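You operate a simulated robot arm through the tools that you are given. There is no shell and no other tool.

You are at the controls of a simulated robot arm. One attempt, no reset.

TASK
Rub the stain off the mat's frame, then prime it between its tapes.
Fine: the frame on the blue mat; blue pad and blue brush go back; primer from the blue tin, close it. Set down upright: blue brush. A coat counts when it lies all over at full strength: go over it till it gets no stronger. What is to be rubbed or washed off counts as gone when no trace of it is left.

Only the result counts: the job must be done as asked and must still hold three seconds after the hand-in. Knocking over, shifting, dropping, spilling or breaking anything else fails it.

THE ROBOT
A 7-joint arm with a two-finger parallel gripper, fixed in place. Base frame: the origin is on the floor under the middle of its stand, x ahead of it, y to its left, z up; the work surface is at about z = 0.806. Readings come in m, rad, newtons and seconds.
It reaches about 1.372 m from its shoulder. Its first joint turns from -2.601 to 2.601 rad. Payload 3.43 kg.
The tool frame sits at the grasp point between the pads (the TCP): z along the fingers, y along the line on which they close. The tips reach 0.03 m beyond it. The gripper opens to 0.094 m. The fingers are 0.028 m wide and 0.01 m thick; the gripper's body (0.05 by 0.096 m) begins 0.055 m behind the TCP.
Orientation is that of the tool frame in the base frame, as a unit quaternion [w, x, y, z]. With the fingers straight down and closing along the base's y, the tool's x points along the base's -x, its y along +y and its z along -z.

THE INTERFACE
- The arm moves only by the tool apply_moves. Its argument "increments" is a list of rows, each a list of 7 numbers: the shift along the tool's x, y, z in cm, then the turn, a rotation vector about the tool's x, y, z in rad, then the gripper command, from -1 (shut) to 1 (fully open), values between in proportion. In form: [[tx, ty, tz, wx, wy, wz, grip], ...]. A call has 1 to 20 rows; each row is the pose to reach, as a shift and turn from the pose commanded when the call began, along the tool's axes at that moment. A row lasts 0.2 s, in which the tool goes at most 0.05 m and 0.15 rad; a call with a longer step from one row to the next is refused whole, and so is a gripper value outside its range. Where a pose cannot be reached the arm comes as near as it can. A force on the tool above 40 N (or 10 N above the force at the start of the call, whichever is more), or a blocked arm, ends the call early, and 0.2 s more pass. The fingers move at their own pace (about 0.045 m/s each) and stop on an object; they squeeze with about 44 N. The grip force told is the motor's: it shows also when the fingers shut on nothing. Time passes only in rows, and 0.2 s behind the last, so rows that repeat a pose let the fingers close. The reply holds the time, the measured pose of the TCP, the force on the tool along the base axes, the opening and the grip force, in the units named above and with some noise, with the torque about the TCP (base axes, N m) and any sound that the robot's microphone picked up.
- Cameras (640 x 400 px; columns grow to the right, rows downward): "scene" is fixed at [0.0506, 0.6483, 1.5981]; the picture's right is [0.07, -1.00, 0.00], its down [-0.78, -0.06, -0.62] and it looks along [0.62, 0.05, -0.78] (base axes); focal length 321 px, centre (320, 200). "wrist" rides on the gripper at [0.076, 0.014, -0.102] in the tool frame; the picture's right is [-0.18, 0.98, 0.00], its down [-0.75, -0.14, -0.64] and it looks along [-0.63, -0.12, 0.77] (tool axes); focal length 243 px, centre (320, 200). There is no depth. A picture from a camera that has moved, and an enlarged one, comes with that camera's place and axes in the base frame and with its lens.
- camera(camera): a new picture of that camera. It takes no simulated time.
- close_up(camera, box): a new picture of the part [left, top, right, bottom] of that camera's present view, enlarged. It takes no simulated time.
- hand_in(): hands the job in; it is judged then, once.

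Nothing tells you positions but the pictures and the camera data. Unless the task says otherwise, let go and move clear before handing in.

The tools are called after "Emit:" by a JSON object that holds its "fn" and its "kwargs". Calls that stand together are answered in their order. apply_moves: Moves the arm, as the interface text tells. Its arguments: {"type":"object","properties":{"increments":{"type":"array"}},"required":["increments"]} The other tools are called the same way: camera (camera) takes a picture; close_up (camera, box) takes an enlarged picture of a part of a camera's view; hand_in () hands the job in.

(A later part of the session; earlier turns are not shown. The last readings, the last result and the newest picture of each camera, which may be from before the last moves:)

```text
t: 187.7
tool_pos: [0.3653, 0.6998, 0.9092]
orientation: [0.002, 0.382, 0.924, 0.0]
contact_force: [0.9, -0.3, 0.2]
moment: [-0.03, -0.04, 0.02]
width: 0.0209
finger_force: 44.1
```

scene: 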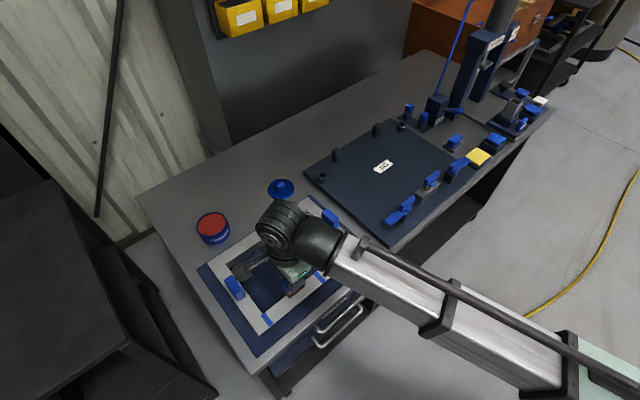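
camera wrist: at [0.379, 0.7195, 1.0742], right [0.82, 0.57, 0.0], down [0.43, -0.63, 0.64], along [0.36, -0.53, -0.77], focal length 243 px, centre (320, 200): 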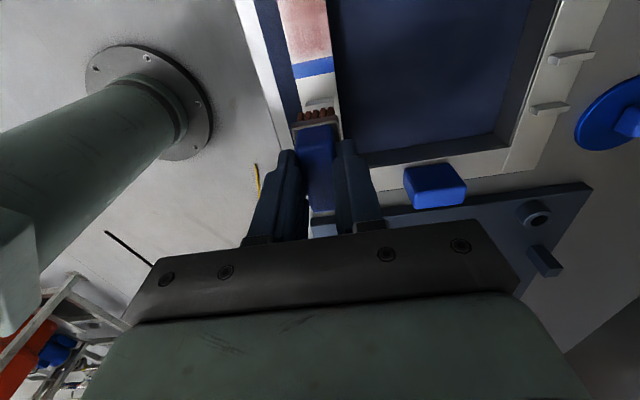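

Emit:
{"fn": "apply_moves", "kwargs": {"increments": [[0, 0, 0.05, 0, 0, 0, -1], [0, 0, 0.1, 0, 0, 0, -1], [0, 0, 0.1, 0, 0, 0, -1]]}}

```text
t: 188.5
tool_pos: [0.3665, 0.6995, 0.9098]
orientation: [0.0, 0.382, 0.924, -0.001]
contact_force: [-2.1, 3.7, 15.6]
moment: [0.11, 0.0, 0.03]
width: 0.0209
finger_force: 44.1
```

Emit:
{"fn": "apply_moves", "kwargs": {"increments": [[-1, 0, 0, 0, 0, 0, -1], [-1, 0.9, 0, 0, 0, 0, -1], [-1, 1.9, 0, 0, 0, 0, -1], [0.3, 1.9, 0, 0, 0, 0, -1], [1.6, 1.9, 0, 0, 0, 0, -1], [2.9, 1.9, 0, 0, 0, 0, -1], [4.2, 1.9, 0, 0, 0, 0, -1], [5.5, 1.9, 0, 0, 0, 0, -1], [6.8, 1.9, 0, 0, 0, 0, -1], [8.1, 1.9, 0.01, 0, 0, 0, -1], [9.4, 1.9, 0.02, 0, 0, 0, -1], [9.4, 0.9, 0.02, 0, 0, 0, -1], [9.4, 0, 0.02, 0, 0, 0, -1], [8.1, 0, 0.01, 0, 0, 0, -1], [6.8, 0, 0, 0, 0, 0, -1], [5.5, 0, 0, 0, 0, 0, -1], [4.2, 0, 0, 0, 0, 0, -1], [2.9, 0, 0, 0, 0, 0, -1], [1.6, 0, 0, 0, 0, 0, -1], [0.3, 0, 0, 0, 0, 0, -1]]}}

Emit:
{"fn": "close_up", "kwargs": {"camera": "scene", "box": [265, 265, 335, 325]}}

Emit:
{"fn": "close_up", "kwargs": {"camera": "wrist", "box": [250, 80, 390, 240]}}

```text
t: 192.7
tool_pos: [0.3635, 0.7018, 0.9097]
orientation: [0.0, 0.382, 0.924, 0.0]
contact_force: [-3.6, 4.9, 17.1]
moment: [0.25, 0.19, 0.0]
width: 0.0207
finger_force: 43.5
```

```text
6.67 times, centred on (300, 295) of scene
camera zoom: at [0.0506, 0.6483, 1.5981], right [0.07, -1.0, 0.0], down [-0.78, -0.06, -0.62], along [0.62, 0.05, -0.78], focal length 2140 px, centre (453, -433)
```

zoom: 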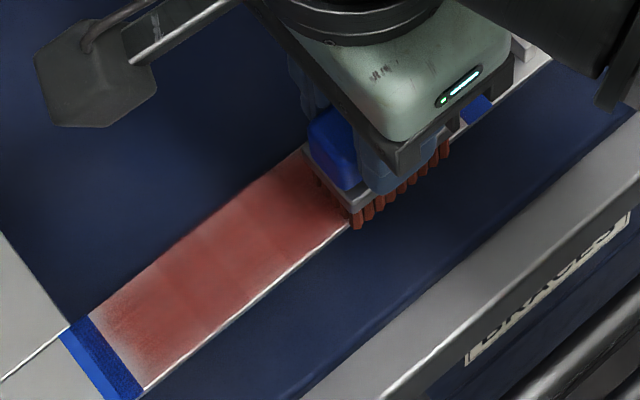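

```text
2.50 times, centred on (320, 160) of wrist
camera zoom: at [0.3185, 0.7676, 1.0107], right [0.82, 0.57, 0.0], down [0.43, -0.63, 0.64], along [0.36, -0.53, -0.77], focal length 606 px, centre (320, 300)
```

zoom: 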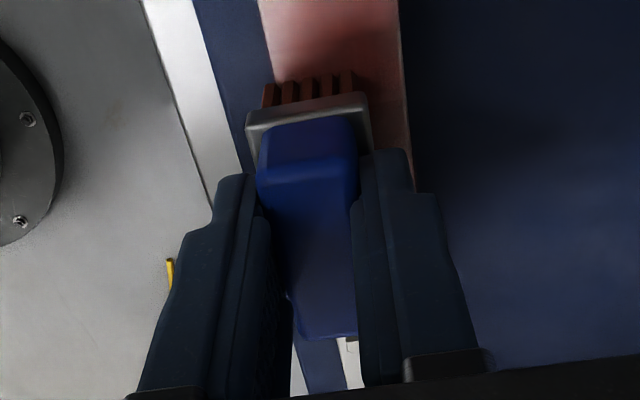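

The coat is uniform and no longer changes. I'll take the brush back to its original spot by the tin and set it down upright.

Emit:
{"fn": "apply_moves", "kwargs": {"increments": [[0, 0, -3, 0, 0, 0, -1], [0, 0, -7.2, 0, 0, 0, -1], [-0.5, 4.2, -7.2, 0, 0, 0, -1], [-1, 8.5, -7.2, 0, 0, 0, -1], [-1.5, 12.8, -7.2, 0, 0, 0, -1], [-2, 17.1, -7.2, 0, 0, 0, -1], [-2.5, 21.4, -7.2, 0, 0, 0, -1], [-3, 25.7, -7.2, 0, 0, 0, -1], [-3.5, 29.5, -7.2, 0, 0, 0, -1], [-3.91, 32.3, -7.2, 0, 0, 0, -1], [-3.91, 32.69, -7.2, 0, 0, 0, -1], [-3.91, 32.69, -7.2, 0, 0, 0, -1]]}}

Emit:
{"fn": "camera", "kwargs": {"camera": "wrist"}}

Emit:
{"fn": "close_up", "kwargs": {"camera": "scene", "box": [265, 265, 335, 325]}}

Emit:
{"fn": "camera", "kwargs": {"camera": "scene"}}

```text
t: 195.3
tool_pos: [0.6229, 0.9069, 0.9799]
orientation: [0.001, 0.383, 0.924, -0.001]
contact_force: [-0.2, 0.2, -1.3]
moment: [0.01, 0.01, -0.01]
width: 0.0207
finger_force: 44.5
```

```text
taken
camera wrist: at [0.5783, 0.9716, 1.0814], right [0.82, 0.57, 0.0], down [0.43, -0.63, 0.64], along [0.36, -0.53, -0.77], focal length 243 px, centre (320, 200)
```

wrist: 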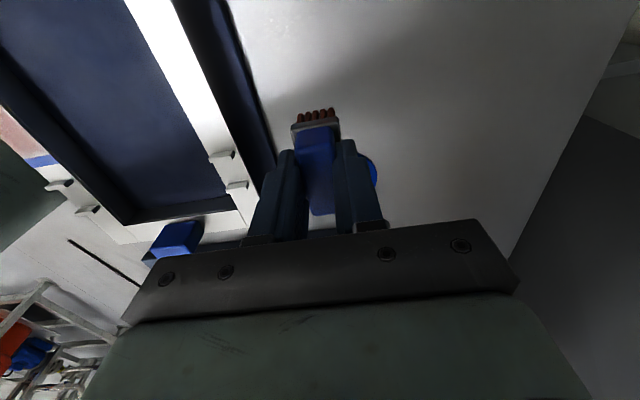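

```text
6.67 times, centred on (300, 295) of scene
camera zoom: at [0.0506, 0.6483, 1.5981], right [0.07, -1.0, 0.0], down [-0.78, -0.06, -0.62], along [0.62, 0.05, -0.78], focal length 2140 px, centre (453, -433)
```

zoom: 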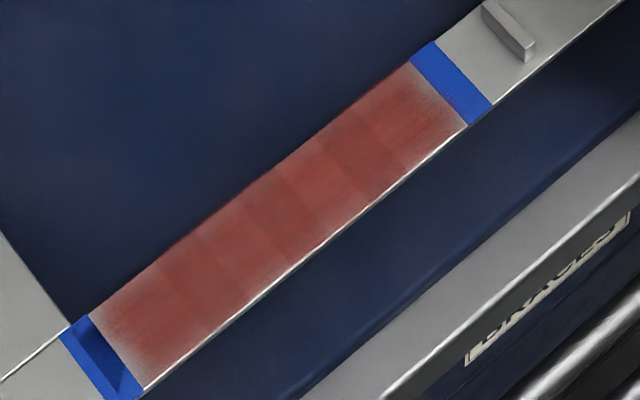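

```text
taken
```

scene: 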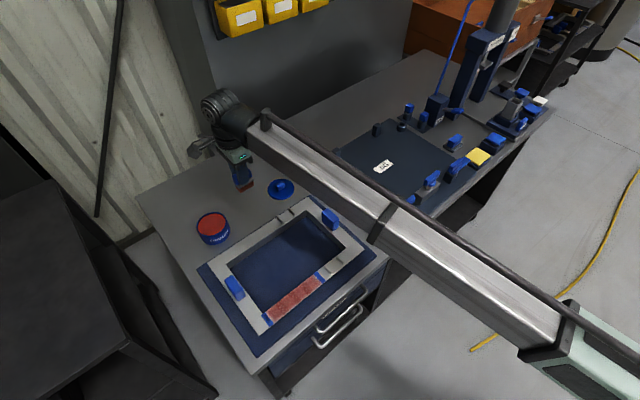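

Emit:
{"fn": "close_up", "kwargs": {"camera": "scene", "box": [302, 268, 332, 290]}}

Emit:
{"fn": "close_up", "kwargs": {"camera": "scene", "box": [285, 280, 315, 310]}}

Emit:
{"fn": "close_up", "kwargs": {"camera": "scene", "box": [270, 295, 300, 325]}}

```text
16.00 times, centred on (317, 279) of scene
camera zoom: at [0.0506, 0.6483, 1.5981], right [0.07, -1.0, 0.0], down [-0.78, -0.06, -0.62], along [0.62, 0.05, -0.78], focal length 5135 px, centre (368, -1064)
```

zoom: 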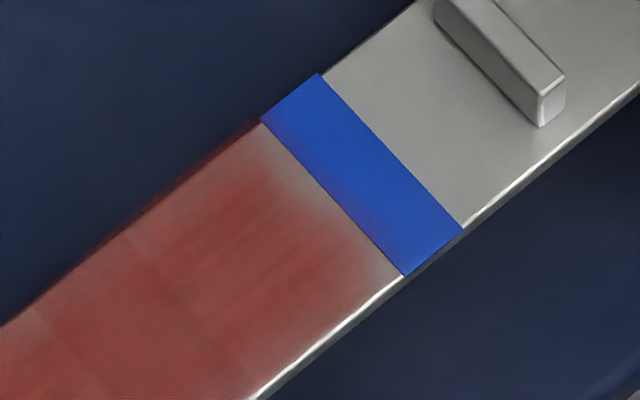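

```text
13.33 times, centred on (300, 295) of scene
camera zoom: at [0.0506, 0.6483, 1.5981], right [0.07, -1.0, 0.0], down [-0.78, -0.06, -0.62], along [0.62, 0.05, -0.78], focal length 4279 px, centre (587, -1067)
```

zoom: 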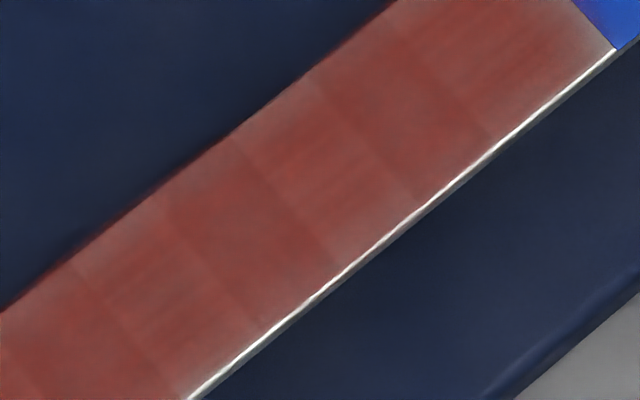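

```text
13.33 times, centred on (285, 310) of scene
camera zoom: at [0.0506, 0.6483, 1.5981], right [0.07, -1.0, 0.0], down [-0.78, -0.06, -0.62], along [0.62, 0.05, -0.78], focal length 4279 px, centre (787, -1267)
```

zoom: 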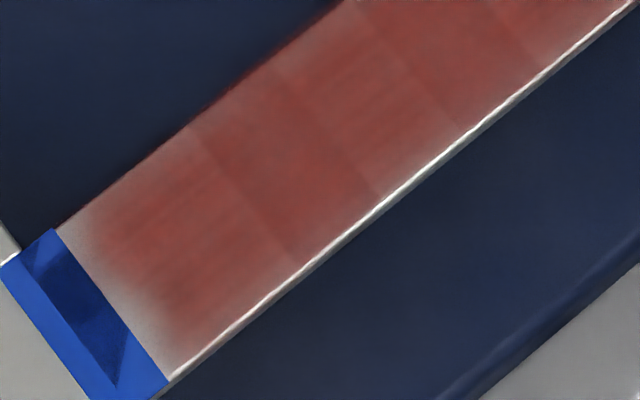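

The coat is an even patchwork of four overlapping soft-edged patches, all equally strong, so it is done. Now I'll lower the brush onto its spot.

Emit:
{"fn": "apply_moves", "kwargs": {"increments": [[0, 0, 4, 0, 0, 0, -1], [0, 0, 8, 0, 0, 0, -1], [0, 0, 10, 0, 0, 0, -1], [0, 0, 10.7, 0, 0, 0, -1], [0, 0, 11.0, 0, 0, 0, -1], [0, 0, 11.2, 0, 0, 0, -1], [0, 0, 11.2, 0, 0, 0, -1]]}}

Emit:
{"fn": "close_up", "kwargs": {"camera": "scene", "box": [220, 170, 290, 230]}}

```text
t: 196.9
tool_pos: [0.6213, 0.9066, 0.8685]
orientation: [0.001, 0.382, 0.924, 0.0]
contact_force: [-0.6, -0.4, -1.2]
moment: [0.01, -0.02, 0.0]
width: 0.0208
finger_force: 43.8
```

```text
6.67 times, centred on (255, 200) of scene
camera zoom: at [0.0506, 0.6483, 1.5981], right [0.07, -1.0, 0.0], down [-0.78, -0.06, -0.62], along [0.62, 0.05, -0.78], focal length 2140 px, centre (753, 200)
```

zoom: 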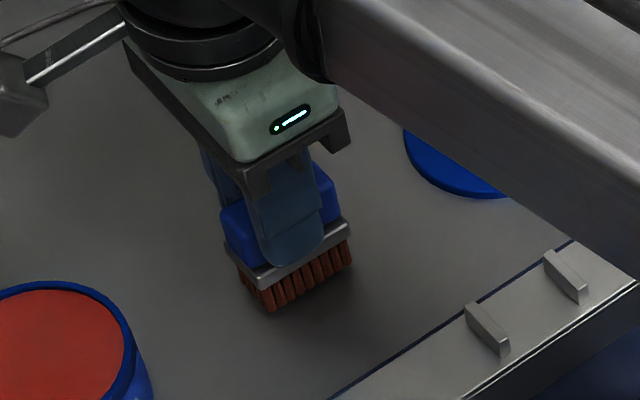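

Emit:
{"fn": "apply_moves", "kwargs": {"increments": [[0, 0, 0.1, 0, 0, 0, -1], [0, 0, 0.2, 0, 0, 0, -1], [0, 0, 0.3, 0, 0, 0, -1], [0, 0, 0.3, 0, 0, 0, -1]]}}

```text
t: 197.9
tool_pos: [0.621, 0.9079, 0.8667]
orientation: [0.0, 0.382, 0.924, 0.0]
contact_force: [-0.9, -1.0, -0.4]
moment: [0.0, 0.02, -0.02]
width: 0.0207
finger_force: 43.9
```

Emit:
{"fn": "apply_moves", "kwargs": {"increments": [[0, 0, 0.1, 0, 0, 0, -1], [0, 0, 0.15, 0, 0, 0, -1], [0, 0, 0.15, 0, 0, 0, -1]]}}

```text
t: 198.7
tool_pos: [0.6227, 0.9049, 0.865]
orientation: [0.001, 0.383, 0.924, -0.001]
contact_force: [-0.4, 0.9, -0.6]
moment: [-0.01, -0.02, 0.0]
width: 0.021
finger_force: 44.2
```

Emit:
{"fn": "apply_moves", "kwargs": {"increments": [[0, 0, 0.1, 0, 0, 0, -1], [0, 0, 0.15, 0, 0, 0, -1], [0, 0, 0.15, 0, 0, 0, -1]]}}

```text
t: 199.5
tool_pos: [0.6227, 0.9049, 0.8635]
orientation: [0.0, 0.383, 0.924, 0.0]
contact_force: [-1.1, 0.7, 6.9]
moment: [-0.02, 0.02, -0.05]
width: 0.021
finger_force: 44.2
```

The bristles are on the table. I'll ease off slightly, open gently and rise.

Emit:
{"fn": "apply_moves", "kwargs": {"increments": [[0, 0, -0.02, 0, 0, 0, -1], [0, 0, -0.02, 0, 0, 0, -0.4], [0, 0, -0.02, 0, 0, 0, -0.1], [0, 0, -0.02, 0, 0, 0, 0.2], [0, 0, -0.02, 0, 0, 0, 0.2], [0, 0, -1, 0, 0, 0, 0.2], [0, 0, -4, 0, 0, 0, 0.2], [0, 0, -8, 0, 0, 0, 0.2], [0, 0, -12, 0, 0, 0, 0.2]]}}

Emit:
{"fn": "close_up", "kwargs": {"camera": "scene", "box": [170, 150, 310, 250]}}

Emit:
{"fn": "close_up", "kwargs": {"camera": "scene", "box": [240, 190, 265, 220]}}

Emit:
{"fn": "camera", "kwargs": {"camera": "wrist"}}

```text
t: 201.5
tool_pos: [0.624, 0.9047, 0.9787]
orientation: [0.0, 0.383, 0.924, -0.001]
contact_force: [0.3, -0.1, 0.5]
moment: [-0.01, 0.01, 0.0]
width: 0.056
finger_force: 0.1
```

```text
4.00 times, centred on (240, 200) of scene
camera zoom: at [0.0506, 0.6483, 1.5981], right [0.07, -1.0, 0.0], down [-0.78, -0.06, -0.62], along [0.62, 0.05, -0.78], focal length 1284 px, centre (640, 200)
```

zoom: 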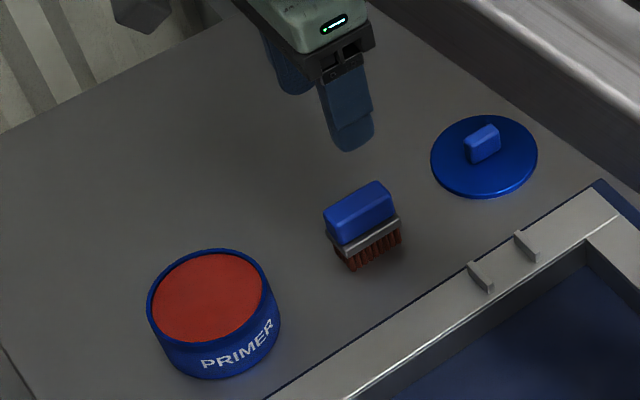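

```text
13.33 times, centred on (252, 205) of scene
camera zoom: at [0.0506, 0.6483, 1.5981], right [0.07, -1.0, 0.0], down [-0.78, -0.06, -0.62], along [0.62, 0.05, -0.78], focal length 4279 px, centre (1220, 133)
```

zoom: 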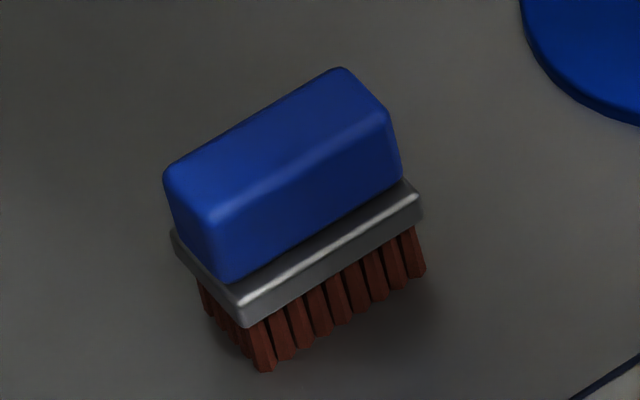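

```text
taken
camera wrist: at [0.5802, 0.97, 1.0819], right [0.82, 0.57, 0.0], down [0.43, -0.63, 0.64], along [0.36, -0.53, -0.77], focal length 243 px, centre (320, 200)
```

wrist: 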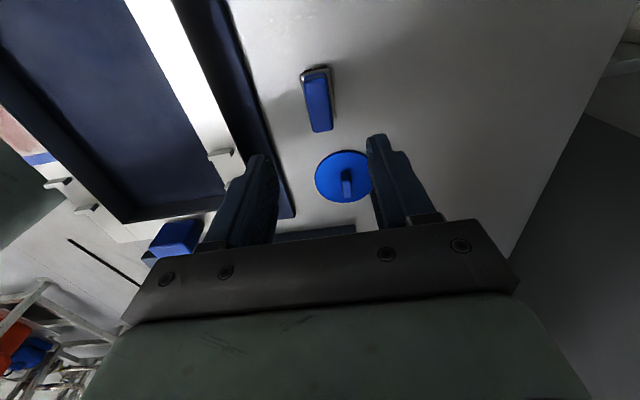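

The brush is back and upright. Next I'll fetch the lid.

Emit:
{"fn": "apply_moves", "kwargs": {"increments": [[-4, 0.5, 0, 0, 0, 0, 0], [-8, 1, 0, 0, 0, 0, 0], [-11.5, 1.5, 0, 0, 0, 0, 0], [-12.45, 1.5, 0, 0, 0, 0, 0], [-12.45, 1.5, 4, 0, 0, 0, 0], [-12.45, 1.5, 8, 0, 0, 0, 0], [-12.45, 1.5, 8, 0, 0, 0, 0]]}}

Emit:
{"fn": "close_up", "kwargs": {"camera": "wrist", "box": [240, 40, 400, 200]}}

```text
t: 203.1
tool_pos: [0.7208, 0.8275, 0.9035]
orientation: [0.001, 0.383, 0.924, 0.0]
contact_force: [0.3, -0.5, 0.1]
moment: [0.0, 0.0, 0.03]
width: 0.0468
finger_force: 0.0
```

```text
2.50 times, centred on (320, 120) of wrist
camera zoom: at [0.6768, 0.8934, 1.0055], right [0.82, 0.57, 0.0], down [0.43, -0.63, 0.64], along [0.36, -0.53, -0.77], focal length 606 px, centre (320, 400)
```

zoom: 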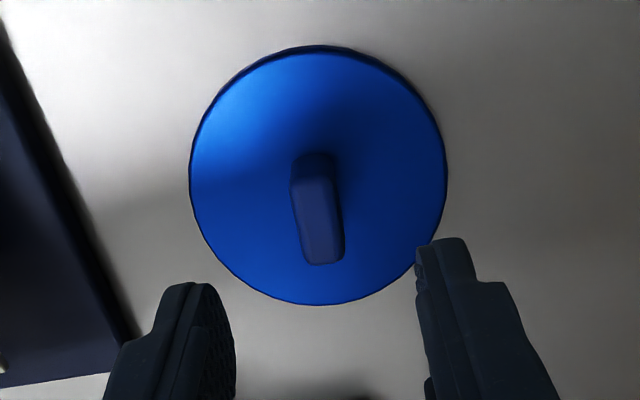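

Emit:
{"fn": "apply_moves", "kwargs": {"increments": [[0, 0, 3, 0, 0, 0, 0], [0, 0, 5.5, 0, 0, 0, 0], [0, 0, 6.3, 0, 0, 0, 0], [0, 0, 6.5, 0, 0, 0, 0], [0, 0, 6.5, 0, 0, 0, 0]]}}

```text
t: 204.3
tool_pos: [0.7207, 0.828, 0.8378]
orientation: [0.001, 0.382, 0.924, -0.001]
contact_force: [0.4, 0.9, 0.0]
moment: [0.01, 0.0, 0.01]
width: 0.0469
finger_force: 0.0
```

Emit:
{"fn": "apply_moves", "kwargs": {"increments": [[0, 0, 0, 0, 0, 0, -0.5], [0, 0, 0, 0, 0, 0, -1], [0, 0, 0, 0, 0, 0, -1], [0, 0, 0, 0, 0, 0, -1], [0, 0, 0, 0, 0, 0, -1], [0, 0, -1, 0, 0, 0, -1], [0, 0, -4, 0, 0, 0, -1], [0, 0, -8, 0, 0, 0, -1], [0, 0, -12, 0, 0, 0, -1], [0, 0, -15.7, 0, 0, 0, -1]]}}

Emit:
{"fn": "camera", "kwargs": {"camera": "wrist"}}

Emit:
{"fn": "close_up", "kwargs": {"camera": "scene", "box": [190, 100, 330, 250]}}

```text
t: 206.5
tool_pos: [0.7204, 0.831, 0.9941]
orientation: [0.001, 0.383, 0.924, -0.001]
contact_force: [-0.3, 0.5, -0.8]
moment: [-0.04, 0.0, 0.03]
width: 0.0123
finger_force: 43.6
```

```text
taken
camera wrist: at [0.6759, 0.8955, 1.096], right [0.82, 0.57, 0.0], down [0.43, -0.63, 0.64], along [0.36, -0.53, -0.77], focal length 243 px, centre (320, 200)
```

wrist: 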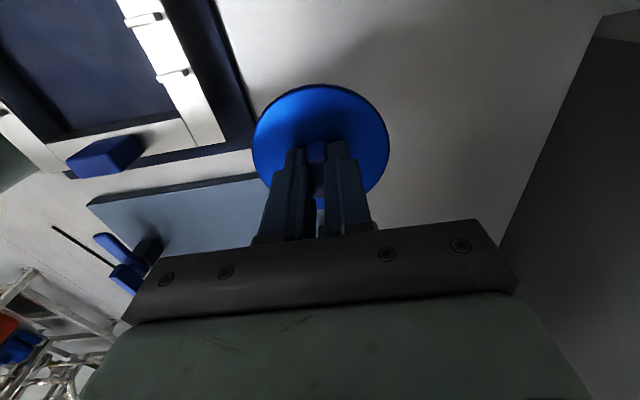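

```text
2.67 times, centred on (260, 175) of scene
camera zoom: at [0.0506, 0.6483, 1.5981], right [0.07, -1.0, 0.0], down [-0.78, -0.06, -0.62], along [0.62, 0.05, -0.78], focal length 856 px, centre (480, 267)
```

zoom: 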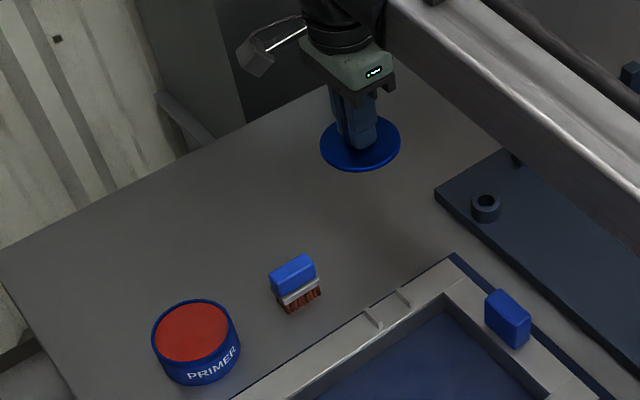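

Emit:
{"fn": "apply_moves", "kwargs": {"increments": [[4, 0, 0, 0, 0, 0, -1], [8.5, -0.2, 0, 0, 0, 0, -1], [13, -0.5, 0, 0, 0, 0, -1], [17.5, -0.8, 0, 0, 0, 0, -1], [21.5, -1, 0, 0, 0, 0, -1], [24, -1, 0, 0, 0, 0, -1], [24.5, -1, 0, 0, 0, 0, -1], [24.5, -1, 4, 0, 0, 0, -1], [24.5, -1, 7, 0, 0, 0, -1], [24.5, -1, 8.5, 0, 0, 0, -1], [24.5, -1, 8.5, 0, 0, 0, -1]]}}

Emit:
{"fn": "camera", "kwargs": {"camera": "wrist"}}

Emit:
{"fn": "close_up", "kwargs": {"camera": "scene", "box": [180, 180, 250, 250]}}

Emit:
{"fn": "close_up", "kwargs": {"camera": "wrist", "box": [250, 50, 390, 190]}}

```text
t: 208.9
tool_pos: [0.5405, 0.9963, 0.9103]
orientation: [0.001, 0.382, 0.924, 0.0]
contact_force: [-0.5, -0.5, -0.7]
moment: [0.01, 0.0, -0.01]
width: 0.0122
finger_force: 43.3
```

```text
taken
camera wrist: at [0.4967, 1.0611, 1.011], right [0.82, 0.57, 0.0], down [0.43, -0.63, 0.64], along [0.36, -0.53, -0.77], focal length 243 px, centre (320, 200)
```

wrist: 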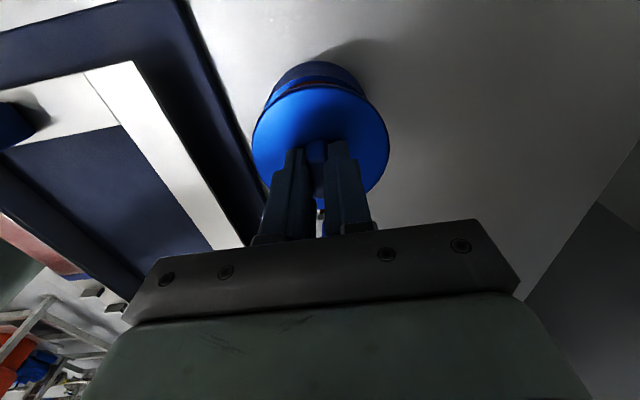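

```text
5.71 times, centred on (215, 215) of scene
camera zoom: at [0.0506, 0.6483, 1.5981], right [0.07, -1.0, 0.0], down [-0.78, -0.06, -0.62], along [0.62, 0.05, -0.78], focal length 1834 px, centre (920, 114)
```

zoom: 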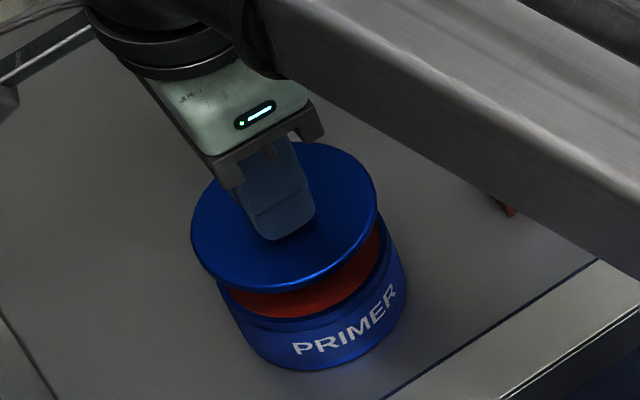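

```text
2.86 times, centred on (320, 120) of wrist
camera zoom: at [0.4967, 1.0611, 1.011], right [0.82, 0.57, 0.0], down [0.43, -0.63, 0.64], along [0.36, -0.53, -0.77], focal length 693 px, centre (320, 429)
```

zoom: 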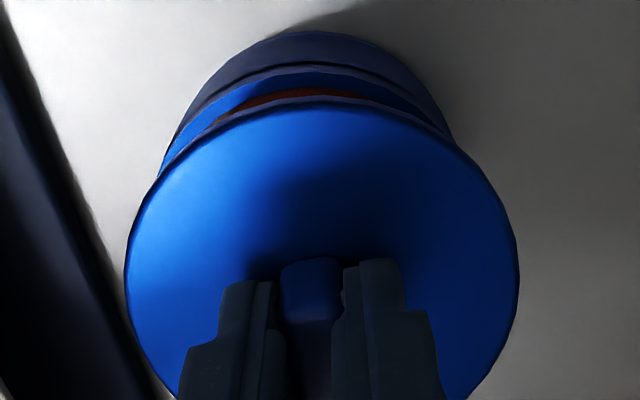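

Emit:
{"fn": "apply_moves", "kwargs": {"increments": [[0, 0, 1.0, 0, 0, 0, -1], [0, 0, 1.7, 0, 0, 0, -1], [0, 0, 2.1, 0, 0, 0, -1], [0, 0, 2.3, 0, 0, 0, -1], [0, 0, 2.4, 0, 0, 0, -1], [0, 0, 2.4, 0, 0, 0, -1]]}}

Emit:
{"fn": "close_up", "kwargs": {"camera": "scene", "box": [190, 190, 250, 245]}}

Emit:
{"fn": "close_up", "kwargs": {"camera": "wrist", "box": [250, 50, 390, 190]}}

```text
t: 210.3
tool_pos: [0.5405, 0.9955, 0.8858]
orientation: [0.0, 0.382, 0.924, 0.0]
contact_force: [-0.2, 0.6, -0.8]
moment: [-0.01, -0.02, -0.04]
width: 0.0124
finger_force: 44.0
```

```text
7.27 times, centred on (220, 218) of scene
camera zoom: at [0.0506, 0.6483, 1.5981], right [0.07, -1.0, 0.0], down [-0.78, -0.06, -0.62], along [0.62, 0.05, -0.78], focal length 2334 px, centre (1047, 73)
```

zoom: 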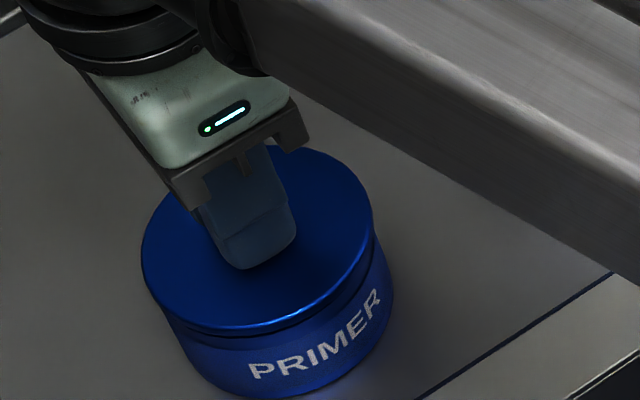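

```text
2.86 times, centred on (320, 120) of wrist
camera zoom: at [0.4964, 1.0599, 0.9873], right [0.82, 0.57, 0.0], down [0.43, -0.63, 0.64], along [0.36, -0.53, -0.77], focal length 693 px, centre (320, 429)
```

zoom: 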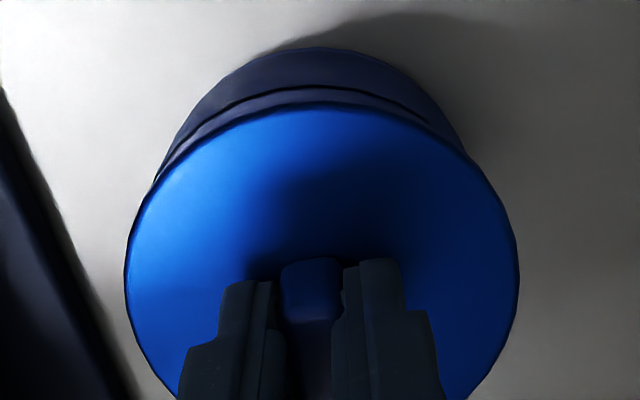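

Nearly seated. I'll lower the last millimetre and press gently to close it.

Emit:
{"fn": "apply_moves", "kwargs": {"increments": [[0, 0, 0.05, 0, 0, 0, -1], [0, 0, 0.1, 0, 0, 0, -1], [0, 0, 0.15, 0, 0, 0, -1], [0, 0, 0.15, 0, 0, 0, -1]]}}

```text
t: 211.3
tool_pos: [0.5415, 0.9943, 0.8837]
orientation: [0.001, 0.383, 0.924, 0.0]
contact_force: [0.0, 0.1, 0.3]
moment: [0.03, -0.02, 0.03]
width: 0.0126
finger_force: 44.1
```

Emit:
{"fn": "apply_moves", "kwargs": {"increments": [[0, 0, 0.05, 0, 0, 0, -1], [0, 0, 0.1, 0, 0, 0, -1], [0, 0, 0.1, 0, 0, 0, -1]]}}

```text
t: 212.1
tool_pos: [0.5404, 0.9938, 0.8849]
orientation: [0.0, 0.383, 0.924, 0.0]
contact_force: [-2.8, 0.8, 6.4]
moment: [-0.02, 0.0, 0.01]
width: 0.0128
finger_force: 44.0
```

Emit:
{"fn": "apply_moves", "kwargs": {"increments": [[0, 0, 0.04, 0, 0, 0, -1], [0, 0, 0.07, 0, 0, 0, -1], [0, 0, 0.07, 0, 0, 0, -1]]}}

Emit:
{"fn": "close_up", "kwargs": {"camera": "scene", "box": [190, 190, 250, 245]}}

```text
t: 212.9
tool_pos: [0.5401, 0.9952, 0.8831]
orientation: [0.001, 0.383, 0.924, 0.0]
contact_force: [0.5, 0.3, 11.9]
moment: [0.0, 0.04, -0.01]
width: 0.0124
finger_force: 43.9
```

```text
7.27 times, centred on (220, 218) of scene
camera zoom: at [0.0506, 0.6483, 1.5981], right [0.07, -1.0, 0.0], down [-0.78, -0.06, -0.62], along [0.62, 0.05, -0.78], focal length 2334 px, centre (1047, 73)
```

zoom: 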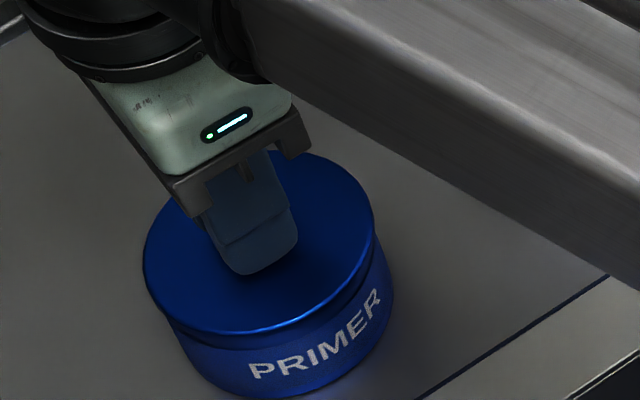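

Emit:
{"fn": "apply_moves", "kwargs": {"increments": [[0, 0, 0.05, 0, 0, 0, -1], [0, 0, 0.08, 0, 0, 0, -1], [0, 0, 0.08, 0, 0, 0, -1]]}}

```text
t: 213.7
tool_pos: [0.5404, 0.9943, 0.8832]
orientation: [0.0, 0.382, 0.924, 0.0]
contact_force: [0.4, 2.3, 25.7]
moment: [-0.09, -0.04, -0.01]
width: 0.0125
finger_force: 44.1
```

Emit:
{"fn": "apply_moves", "kwargs": {"increments": [[0, 0, -0.1, 0, 0, 0, -1], [0, 0, -0.12, 0, 0, 0, -0.6], [0, 0, -0.12, 0, 0, 0, -0.2], [0, 0, -0.12, 0, 0, 0, 0], [0, 0, -0.12, 0, 0, 0, 0]]}}

Emit:
{"fn": "close_up", "kwargs": {"camera": "wrist", "box": [240, 60, 400, 240]}}

Emit:
{"fn": "close_up", "kwargs": {"camera": "scene", "box": [190, 190, 250, 245]}}

```text
t: 214.9
tool_pos: [0.5412, 0.9943, 0.8819]
orientation: [0.001, 0.382, 0.924, 0.0]
contact_force: [-0.2, 0.2, 0.0]
moment: [-0.02, -0.01, -0.03]
width: 0.047
finger_force: 0.1
```

```text
2.22 times, centred on (320, 150) of wrist
camera zoom: at [0.4962, 1.0597, 0.9835], right [0.82, 0.57, 0.0], down [0.43, -0.63, 0.64], along [0.36, -0.53, -0.77], focal length 539 px, centre (320, 311)
```

zoom: 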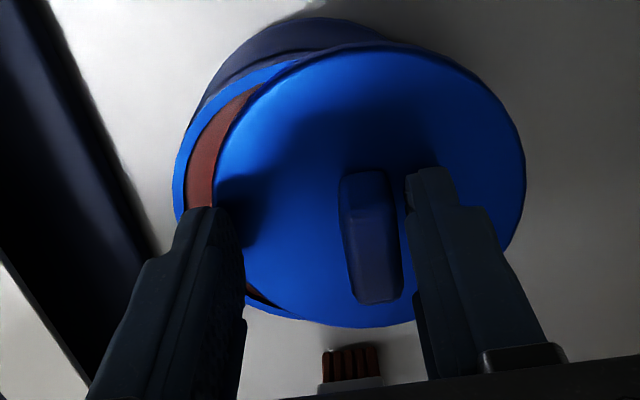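

```text
7.27 times, centred on (220, 218) of scene
camera zoom: at [0.0506, 0.6483, 1.5981], right [0.07, -1.0, 0.0], down [-0.78, -0.06, -0.62], along [0.62, 0.05, -0.78], focal length 2334 px, centre (1047, 73)
```

zoom: 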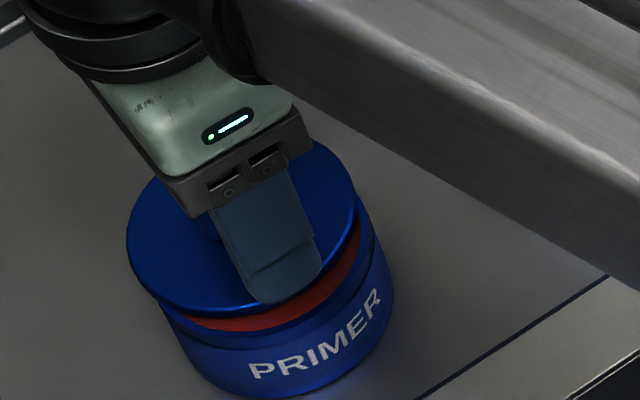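

Opening dragged the lid about 1.4 cm sideways, because the fingertips were resting on it. I'll lift clear, re-centre over the knob and re-grip higher, then seat it properly.

Emit:
{"fn": "apply_moves", "kwargs": {"increments": [[0, 0, -0.3, 0, 0, 0, 0], [0, 0, -0.6, 0, 0, 0, 0], [0, 0.7, -0.6, 0, 0, 0, 0], [-0.1, 1.39, -0.6, 0, 0, 0, 0], [-0.1, 1.39, -0.6, 0, 0, 0, 0]]}}

Emit:
{"fn": "close_up", "kwargs": {"camera": "wrist", "box": [240, 60, 400, 240]}}

Emit:
{"fn": "close_up", "kwargs": {"camera": "scene", "box": [190, 190, 250, 245]}}

```text
t: 216.1
tool_pos: [0.5513, 1.0037, 0.887]
orientation: [0.001, 0.383, 0.924, 0.001]
contact_force: [-0.3, 0.4, -0.1]
moment: [-0.03, 0.02, 0.02]
width: 0.0472
finger_force: 0.0
```

```text
2.22 times, centred on (320, 150) of wrist
camera zoom: at [0.506, 1.0685, 0.9899], right [0.82, 0.57, 0.0], down [0.43, -0.63, 0.64], along [0.36, -0.53, -0.77], focal length 539 px, centre (320, 311)
```

zoom: 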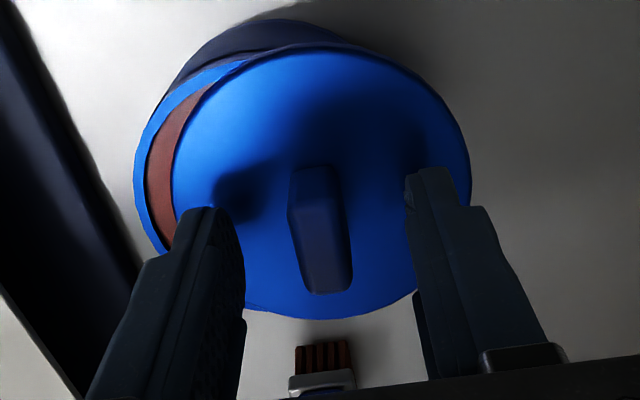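

```text
7.27 times, centred on (220, 218) of scene
camera zoom: at [0.0506, 0.6483, 1.5981], right [0.07, -1.0, 0.0], down [-0.78, -0.06, -0.62], along [0.62, 0.05, -0.78], focal length 2334 px, centre (1047, 73)
```

zoom: 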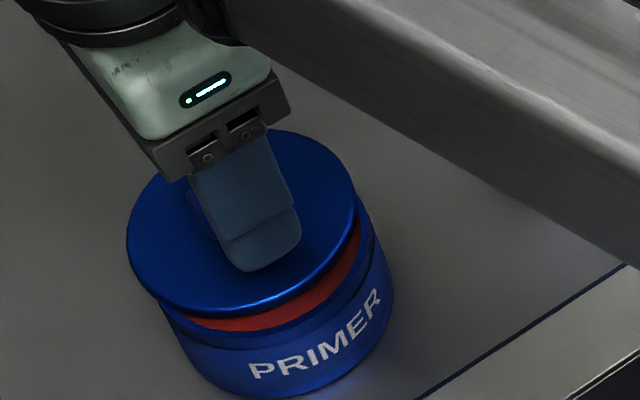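

Emit:
{"fn": "apply_moves", "kwargs": {"increments": [[0, 0.05, 0.15, 0, 0, 0, 0], [0, 0.05, 0.25, 0, 0, 0, -0.4], [0, 0.05, 0.25, 0, 0, 0, -1], [0, 0.05, 0.25, 0, 0, 0, -1], [0, 0.05, 0.25, 0, 0, 0, -1], [0, 0.05, 0.25, 0, 0, 0, -1]]}}

Emit:
{"fn": "close_up", "kwargs": {"camera": "wrist", "box": [240, 60, 400, 240]}}

```text
t: 217.5
tool_pos: [0.5521, 1.0046, 0.8854]
orientation: [0.001, 0.383, 0.924, 0.0]
contact_force: [0.1, 0.7, -1.0]
moment: [-0.01, 0.05, -0.01]
width: 0.0124
finger_force: 44.5
```

```text
2.22 times, centred on (320, 150) of wrist
camera zoom: at [0.5067, 1.0693, 0.9872], right [0.82, 0.57, 0.0], down [0.43, -0.63, 0.64], along [0.36, -0.53, -0.77], focal length 539 px, centre (320, 311)
```

zoom: 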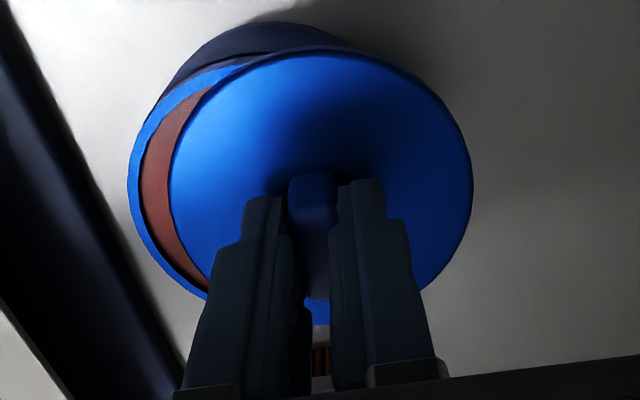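

Emit:
{"fn": "apply_moves", "kwargs": {"increments": [[0, 0, -0.5, 0, 0, 0, -1], [0, 0, -1.2, 0, 0, 0, -1], [0, -0.7, -1.2, 0, 0, 0, -1], [0, -1.44, -1.2, 0, 0, 0, -1], [0, -1.44, -1.2, 0, 0, 0, -1]]}}

Emit:
{"fn": "close_up", "kwargs": {"camera": "wrist", "box": [240, 40, 400, 220]}}

Emit:
{"fn": "close_up", "kwargs": {"camera": "scene", "box": [190, 190, 250, 245]}}

```text
t: 218.7
tool_pos: [0.5424, 0.994, 0.8973]
orientation: [0.001, 0.383, 0.924, 0.0]
contact_force: [0.4, 0.0, -1.8]
moment: [0.04, 0.02, -0.01]
width: 0.0124
finger_force: 44.3
```

```text
2.22 times, centred on (320, 130) of wrist
camera zoom: at [0.4966, 1.0591, 0.9991], right [0.82, 0.57, 0.0], down [0.43, -0.63, 0.64], along [0.36, -0.53, -0.77], focal length 539 px, centre (320, 356)
```

zoom: 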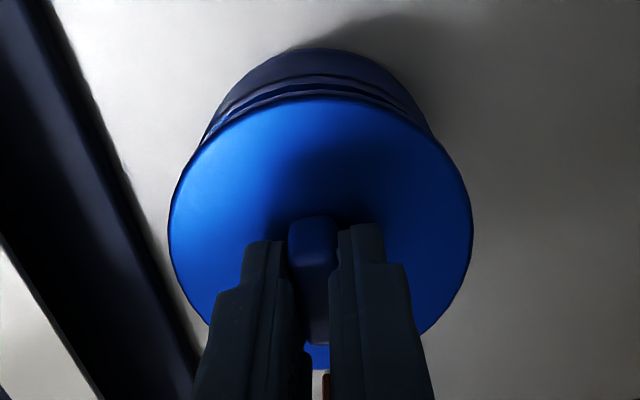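

```text
7.27 times, centred on (220, 218) of scene
camera zoom: at [0.0506, 0.6483, 1.5981], right [0.07, -1.0, 0.0], down [-0.78, -0.06, -0.62], along [0.62, 0.05, -0.78], focal length 2334 px, centre (1047, 73)
```

zoom: 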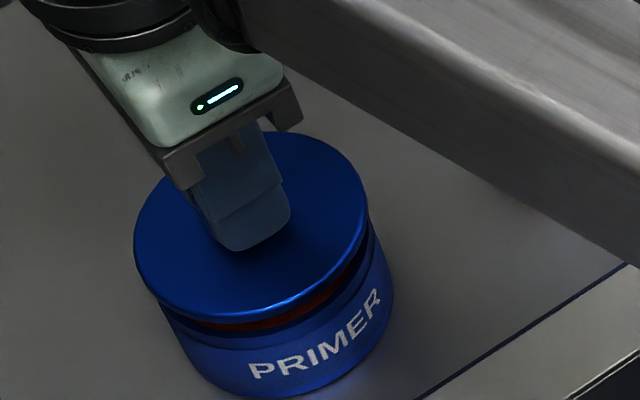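

Emit:
{"fn": "apply_moves", "kwargs": {"increments": [[0, 0, 0.6, 0, 0, 0, -1], [0, 0, 1.0, 0, 0, 0, -1], [0, 0, 1.1, 0, 0, 0, -1], [0, 0, 1.2, 0, 0, 0, -1], [0, 0, 1.2, 0, 0, 0, -1]]}}

```text
t: 219.9
tool_pos: [0.5424, 0.9949, 0.8862]
orientation: [0.001, 0.383, 0.924, 0.0]
contact_force: [0.5, 1.0, 1.1]
moment: [-0.04, 0.02, 0.01]
width: 0.0125
finger_force: 44.1
```

Emit:
{"fn": "apply_moves", "kwargs": {"increments": [[0, 0, 0.04, 0, 0, 0, -1], [0, 0, 0.08, 0, 0, 0, -1], [0, 0, 0.08, 0, 0, 0, -1]]}}

Emit:
{"fn": "close_up", "kwargs": {"camera": "scene", "box": [190, 190, 250, 245]}}

Emit:
{"fn": "close_up", "kwargs": {"camera": "wrist", "box": [240, 40, 400, 220]}}

```text
t: 220.7
tool_pos: [0.5419, 0.9948, 0.8861]
orientation: [0.002, 0.383, 0.924, 0.0]
contact_force: [2.4, -0.8, 7.8]
moment: [-0.02, -0.1, 0.03]
width: 0.0123
finger_force: 44.2
```

```text
7.27 times, centred on (220, 218) of scene
camera zoom: at [0.0506, 0.6483, 1.5981], right [0.07, -1.0, 0.0], down [-0.78, -0.06, -0.62], along [0.62, 0.05, -0.78], focal length 2334 px, centre (1047, 73)
```

zoom: 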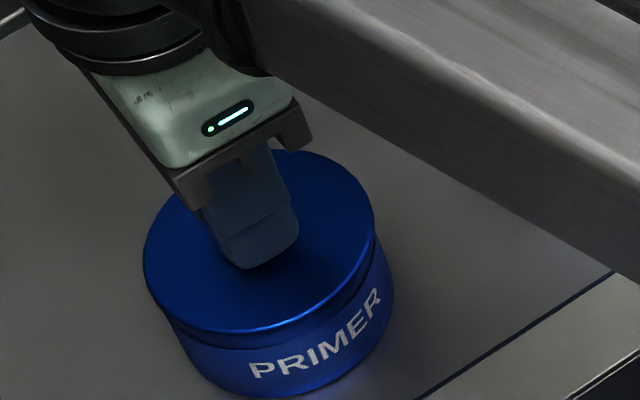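

```text
2.22 times, centred on (320, 130) of wrist
camera zoom: at [0.4968, 1.0589, 0.9871], right [0.83, 0.56, 0.0], down [0.43, -0.63, 0.64], along [0.36, -0.53, -0.77], focal length 539 px, centre (320, 356)
```

zoom: 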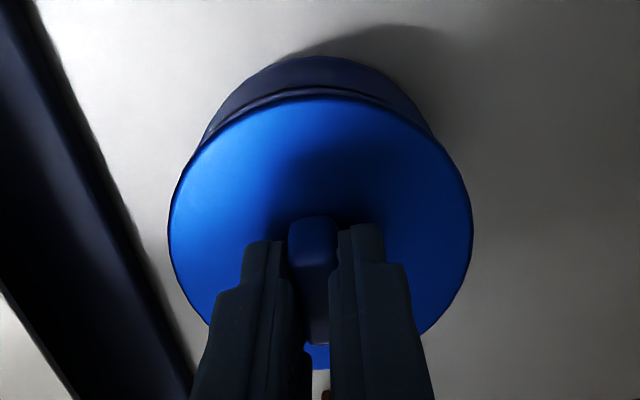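

Emit:
{"fn": "apply_moves", "kwargs": {"increments": [[0, 0, -0.15, 0, 0, 0, -1], [0.1, 0.1, -0.15, 0, 0, 0, -1], [0.1, 0.1, 0, 0, 0, 0, -1], [0.1, 0.1, 0.04, 0, 0, 0, -1], [0.1, 0.1, 0.04, 0, 0, 0, -1]]}}

Emit:
{"fn": "close_up", "kwargs": {"camera": "scene", "box": [190, 190, 250, 245]}}

```text
t: 221.9
tool_pos: [0.5411, 0.995, 0.8861]
orientation: [0.001, 0.383, 0.924, 0.0]
contact_force: [-2.6, 1.3, 5.5]
moment: [0.01, -0.04, -0.01]
width: 0.0126
finger_force: 43.9
```

```text
7.27 times, centred on (220, 218) of scene
camera zoom: at [0.0506, 0.6483, 1.5981], right [0.07, -1.0, 0.0], down [-0.78, -0.06, -0.62], along [0.62, 0.05, -0.78], focal length 2334 px, centre (1047, 73)
```

zoom: 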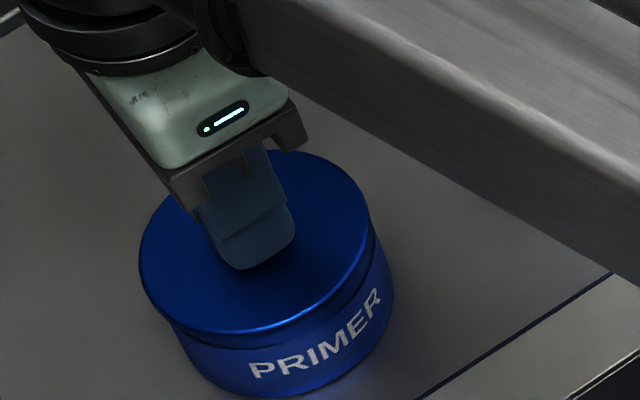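

Emit:
{"fn": "apply_moves", "kwargs": {"increments": [[0, 0, 0.05, 0, 0, 0, -1], [0, 0, 0.1, 0, 0, 0, -1], [0, 0, 0.1, 0, 0, 0, -1]]}}

```text
t: 222.7
tool_pos: [0.5414, 0.9946, 0.8851]
orientation: [0.0, 0.383, 0.924, 0.0]
contact_force: [-3.4, 4.6, 19.5]
moment: [0.05, 0.08, 0.03]
width: 0.0124
finger_force: 43.8
```

Emit:
{"fn": "apply_moves", "kwargs": {"increments": [[0, 0, 0.03, 0, 0, 0, -1], [0, 0, 0.06, 0, 0, 0, -1], [0, 0, 0.06, 0, 0, 0, -1]]}}

```text
t: 223.5
tool_pos: [0.5407, 0.9951, 0.8858]
orientation: [0.0, 0.383, 0.924, 0.001]
contact_force: [-2.3, 11.8, 30.2]
moment: [0.26, 0.13, 0.01]
width: 0.0124
finger_force: 43.8
```

No snap is heard even at 30 N, but the lid sits exactly where it started. I'll take the pressure off fully, keep the fingertips clear of the lid, and open gently.

Emit:
{"fn": "apply_moves", "kwargs": {"increments": [[0, 0, -0.15, 0, 0, 0, -1], [0, 0, -0.24, 0, 0, 0, -1], [0, 0, -0.24, 0, 0, 0, -1]]}}

```text
t: 224.3
tool_pos: [0.5417, 0.9944, 0.8849]
orientation: [0.0, 0.383, 0.924, -0.001]
contact_force: [0.2, 7.8, 15.0]
moment: [0.38, 0.17, -0.1]
width: 0.0127
finger_force: 43.8
```

Emit:
{"fn": "close_up", "kwargs": {"camera": "scene", "box": [190, 190, 250, 245]}}

Emit:
{"fn": "close_up", "kwargs": {"camera": "wrist", "box": [240, 40, 400, 220]}}

```text
7.27 times, centred on (220, 218) of scene
camera zoom: at [0.0506, 0.6483, 1.5981], right [0.07, -1.0, 0.0], down [-0.78, -0.06, -0.62], along [0.62, 0.05, -0.78], focal length 2334 px, centre (1047, 73)
```

zoom: 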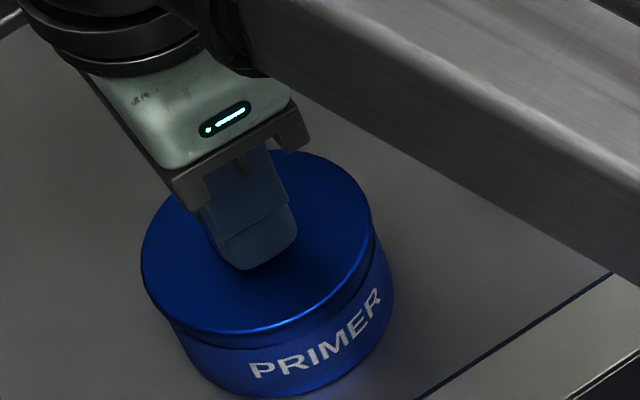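

```text
2.22 times, centred on (320, 130) of wrist
camera zoom: at [0.4965, 1.0598, 0.9867], right [0.83, 0.56, 0.0], down [0.43, -0.63, 0.64], along [0.36, -0.53, -0.77], focal length 539 px, centre (320, 356)
```

zoom: 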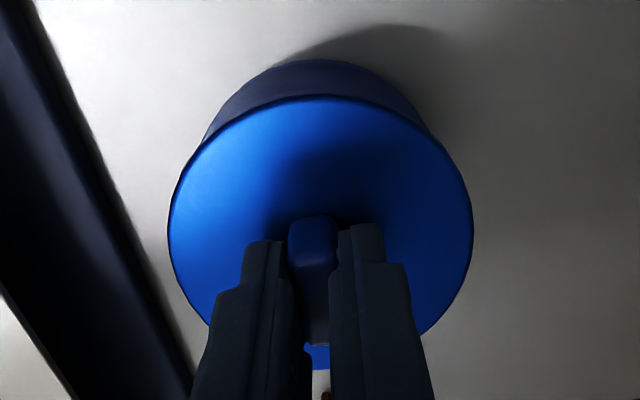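

Emit:
{"fn": "apply_moves", "kwargs": {"increments": [[0, 0, 0, 0, 0, 0, -1], [0, 0, 0, 0, 0, 0, -1]]}}

```text
t: 224.9
tool_pos: [0.5408, 0.9944, 0.8838]
orientation: [0.0, 0.383, 0.924, -0.001]
contact_force: [2.2, 2.7, 8.6]
moment: [0.1, -0.11, -0.08]
width: 0.0121
finger_force: 44.2
```

Emit:
{"fn": "apply_moves", "kwargs": {"increments": [[0, 0, -0.03, 0, 0, 0, -1], [0, 0, -0.05, 0, 0, 0, -1], [0, 0, -0.05, 0, 0, 0, -1], [0, 0, -0.05, 0, 0, 0, -1]]}}

```text
t: 225.9
tool_pos: [0.5414, 0.9952, 0.8863]
orientation: [0.0, 0.383, 0.924, -0.001]
contact_force: [-0.1, 0.4, 0.1]
moment: [-0.02, -0.02, 0.01]
width: 0.0123
finger_force: 44.4
```

The force is now zero, so I'll open the fingers.

Emit:
{"fn": "apply_moves", "kwargs": {"increments": [[0, 0, 0, 0, 0, 0, -0.7], [0, 0, 0, 0, 0, 0, -0.6], [0, 0, 0, 0, 0, 0, -0.6]]}}

Emit:
{"fn": "close_up", "kwargs": {"camera": "scene", "box": [190, 190, 250, 245]}}

Emit:
{"fn": "close_up", "kwargs": {"camera": "wrist", "box": [240, 40, 400, 220]}}

```text
t: 226.7
tool_pos: [0.5412, 0.9952, 0.8868]
orientation: [0.001, 0.383, 0.924, 0.001]
contact_force: [0.2, 0.3, -0.2]
moment: [-0.01, -0.01, -0.05]
width: 0.0188
finger_force: 0.0
heard: snap
```

```text
7.27 times, centred on (220, 218) of scene
camera zoom: at [0.0506, 0.6483, 1.5981], right [0.07, -1.0, 0.0], down [-0.78, -0.06, -0.62], along [0.62, 0.05, -0.78], focal length 2334 px, centre (1047, 73)
```

zoom: 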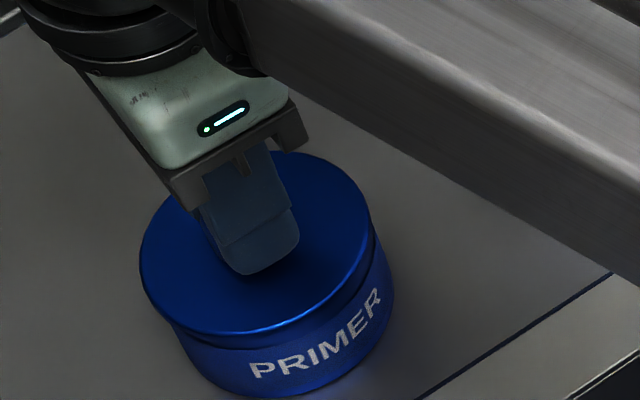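

```text
2.22 times, centred on (320, 130) of wrist
camera zoom: at [0.4962, 1.0601, 0.9875], right [0.82, 0.57, 0.0], down [0.43, -0.63, 0.64], along [0.36, -0.53, -0.77], focal length 539 px, centre (320, 356)
```

zoom: 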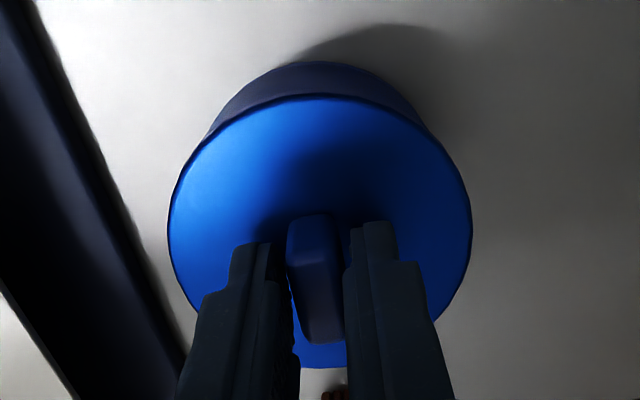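

I heard the snap on release, so the lid has latched shut. I'll open wider, back away and check everything.

Emit:
{"fn": "apply_moves", "kwargs": {"increments": [[0, 0, 0, 0, 0, 0, -0.3], [0, 0, 0, 0, 0, 0, 0], [0, 0, 0, 0, 0, 0, 0], [0, 0, -1, 0, 0, 0, 0], [0, 0, -4, 0, 0, 0, 0], [0, 0, -8, 0, 0, 0, 0], [0, 0, -12, 0, 0, 0, 0], [0, 0, -16, 0, 0, 0, 0]]}}

Emit:
{"fn": "close_up", "kwargs": {"camera": "scene", "box": [185, 190, 275, 250]}}

Emit:
{"fn": "close_up", "kwargs": {"camera": "wrist", "box": [200, 0, 440, 200]}}

Emit:
{"fn": "camera", "kwargs": {"camera": "scene"}}

```text
t: 228.5
tool_pos: [0.5422, 0.9975, 1.048]
orientation: [0.0, 0.382, 0.924, -0.001]
contact_force: [0.0, -0.1, -0.1]
moment: [0.0, 0.02, -0.03]
width: 0.047
finger_force: 0.0
```

```text
6.67 times, centred on (230, 220) of scene
camera zoom: at [0.0506, 0.6483, 1.5981], right [0.07, -1.0, 0.0], down [-0.78, -0.06, -0.62], along [0.62, 0.05, -0.78], focal length 2140 px, centre (920, 67)
```

zoom: 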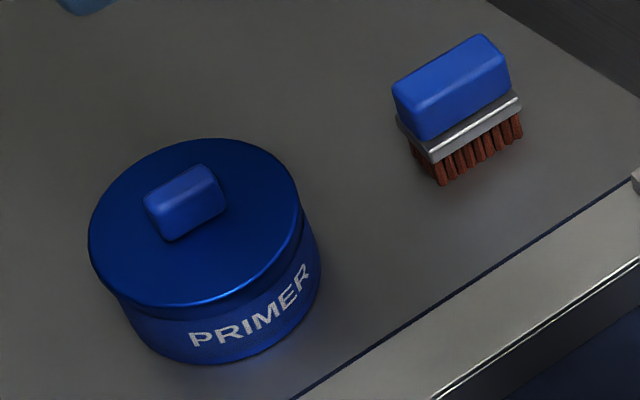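

```text
2.00 times, centred on (320, 100) of wrist
camera zoom: at [0.4977, 1.0618, 1.1499], right [0.82, 0.57, 0.0], down [0.43, -0.63, 0.64], along [0.36, -0.53, -0.77], focal length 485 px, centre (320, 400)
```

zoom: 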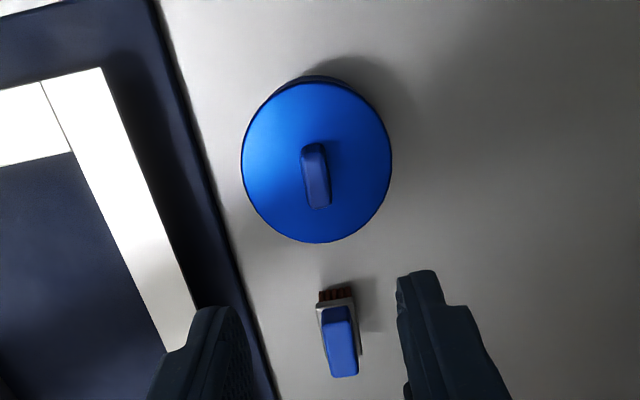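

```text
taken
```

scene: 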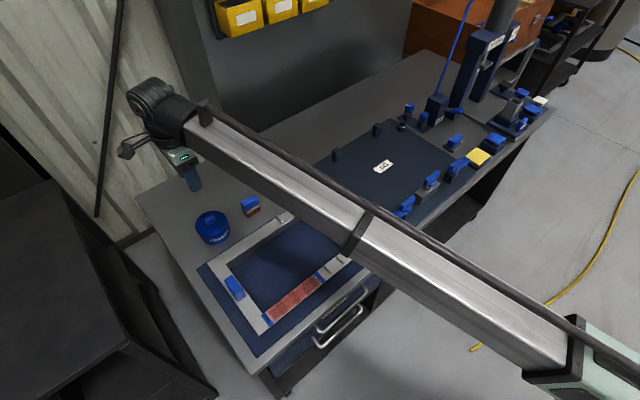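

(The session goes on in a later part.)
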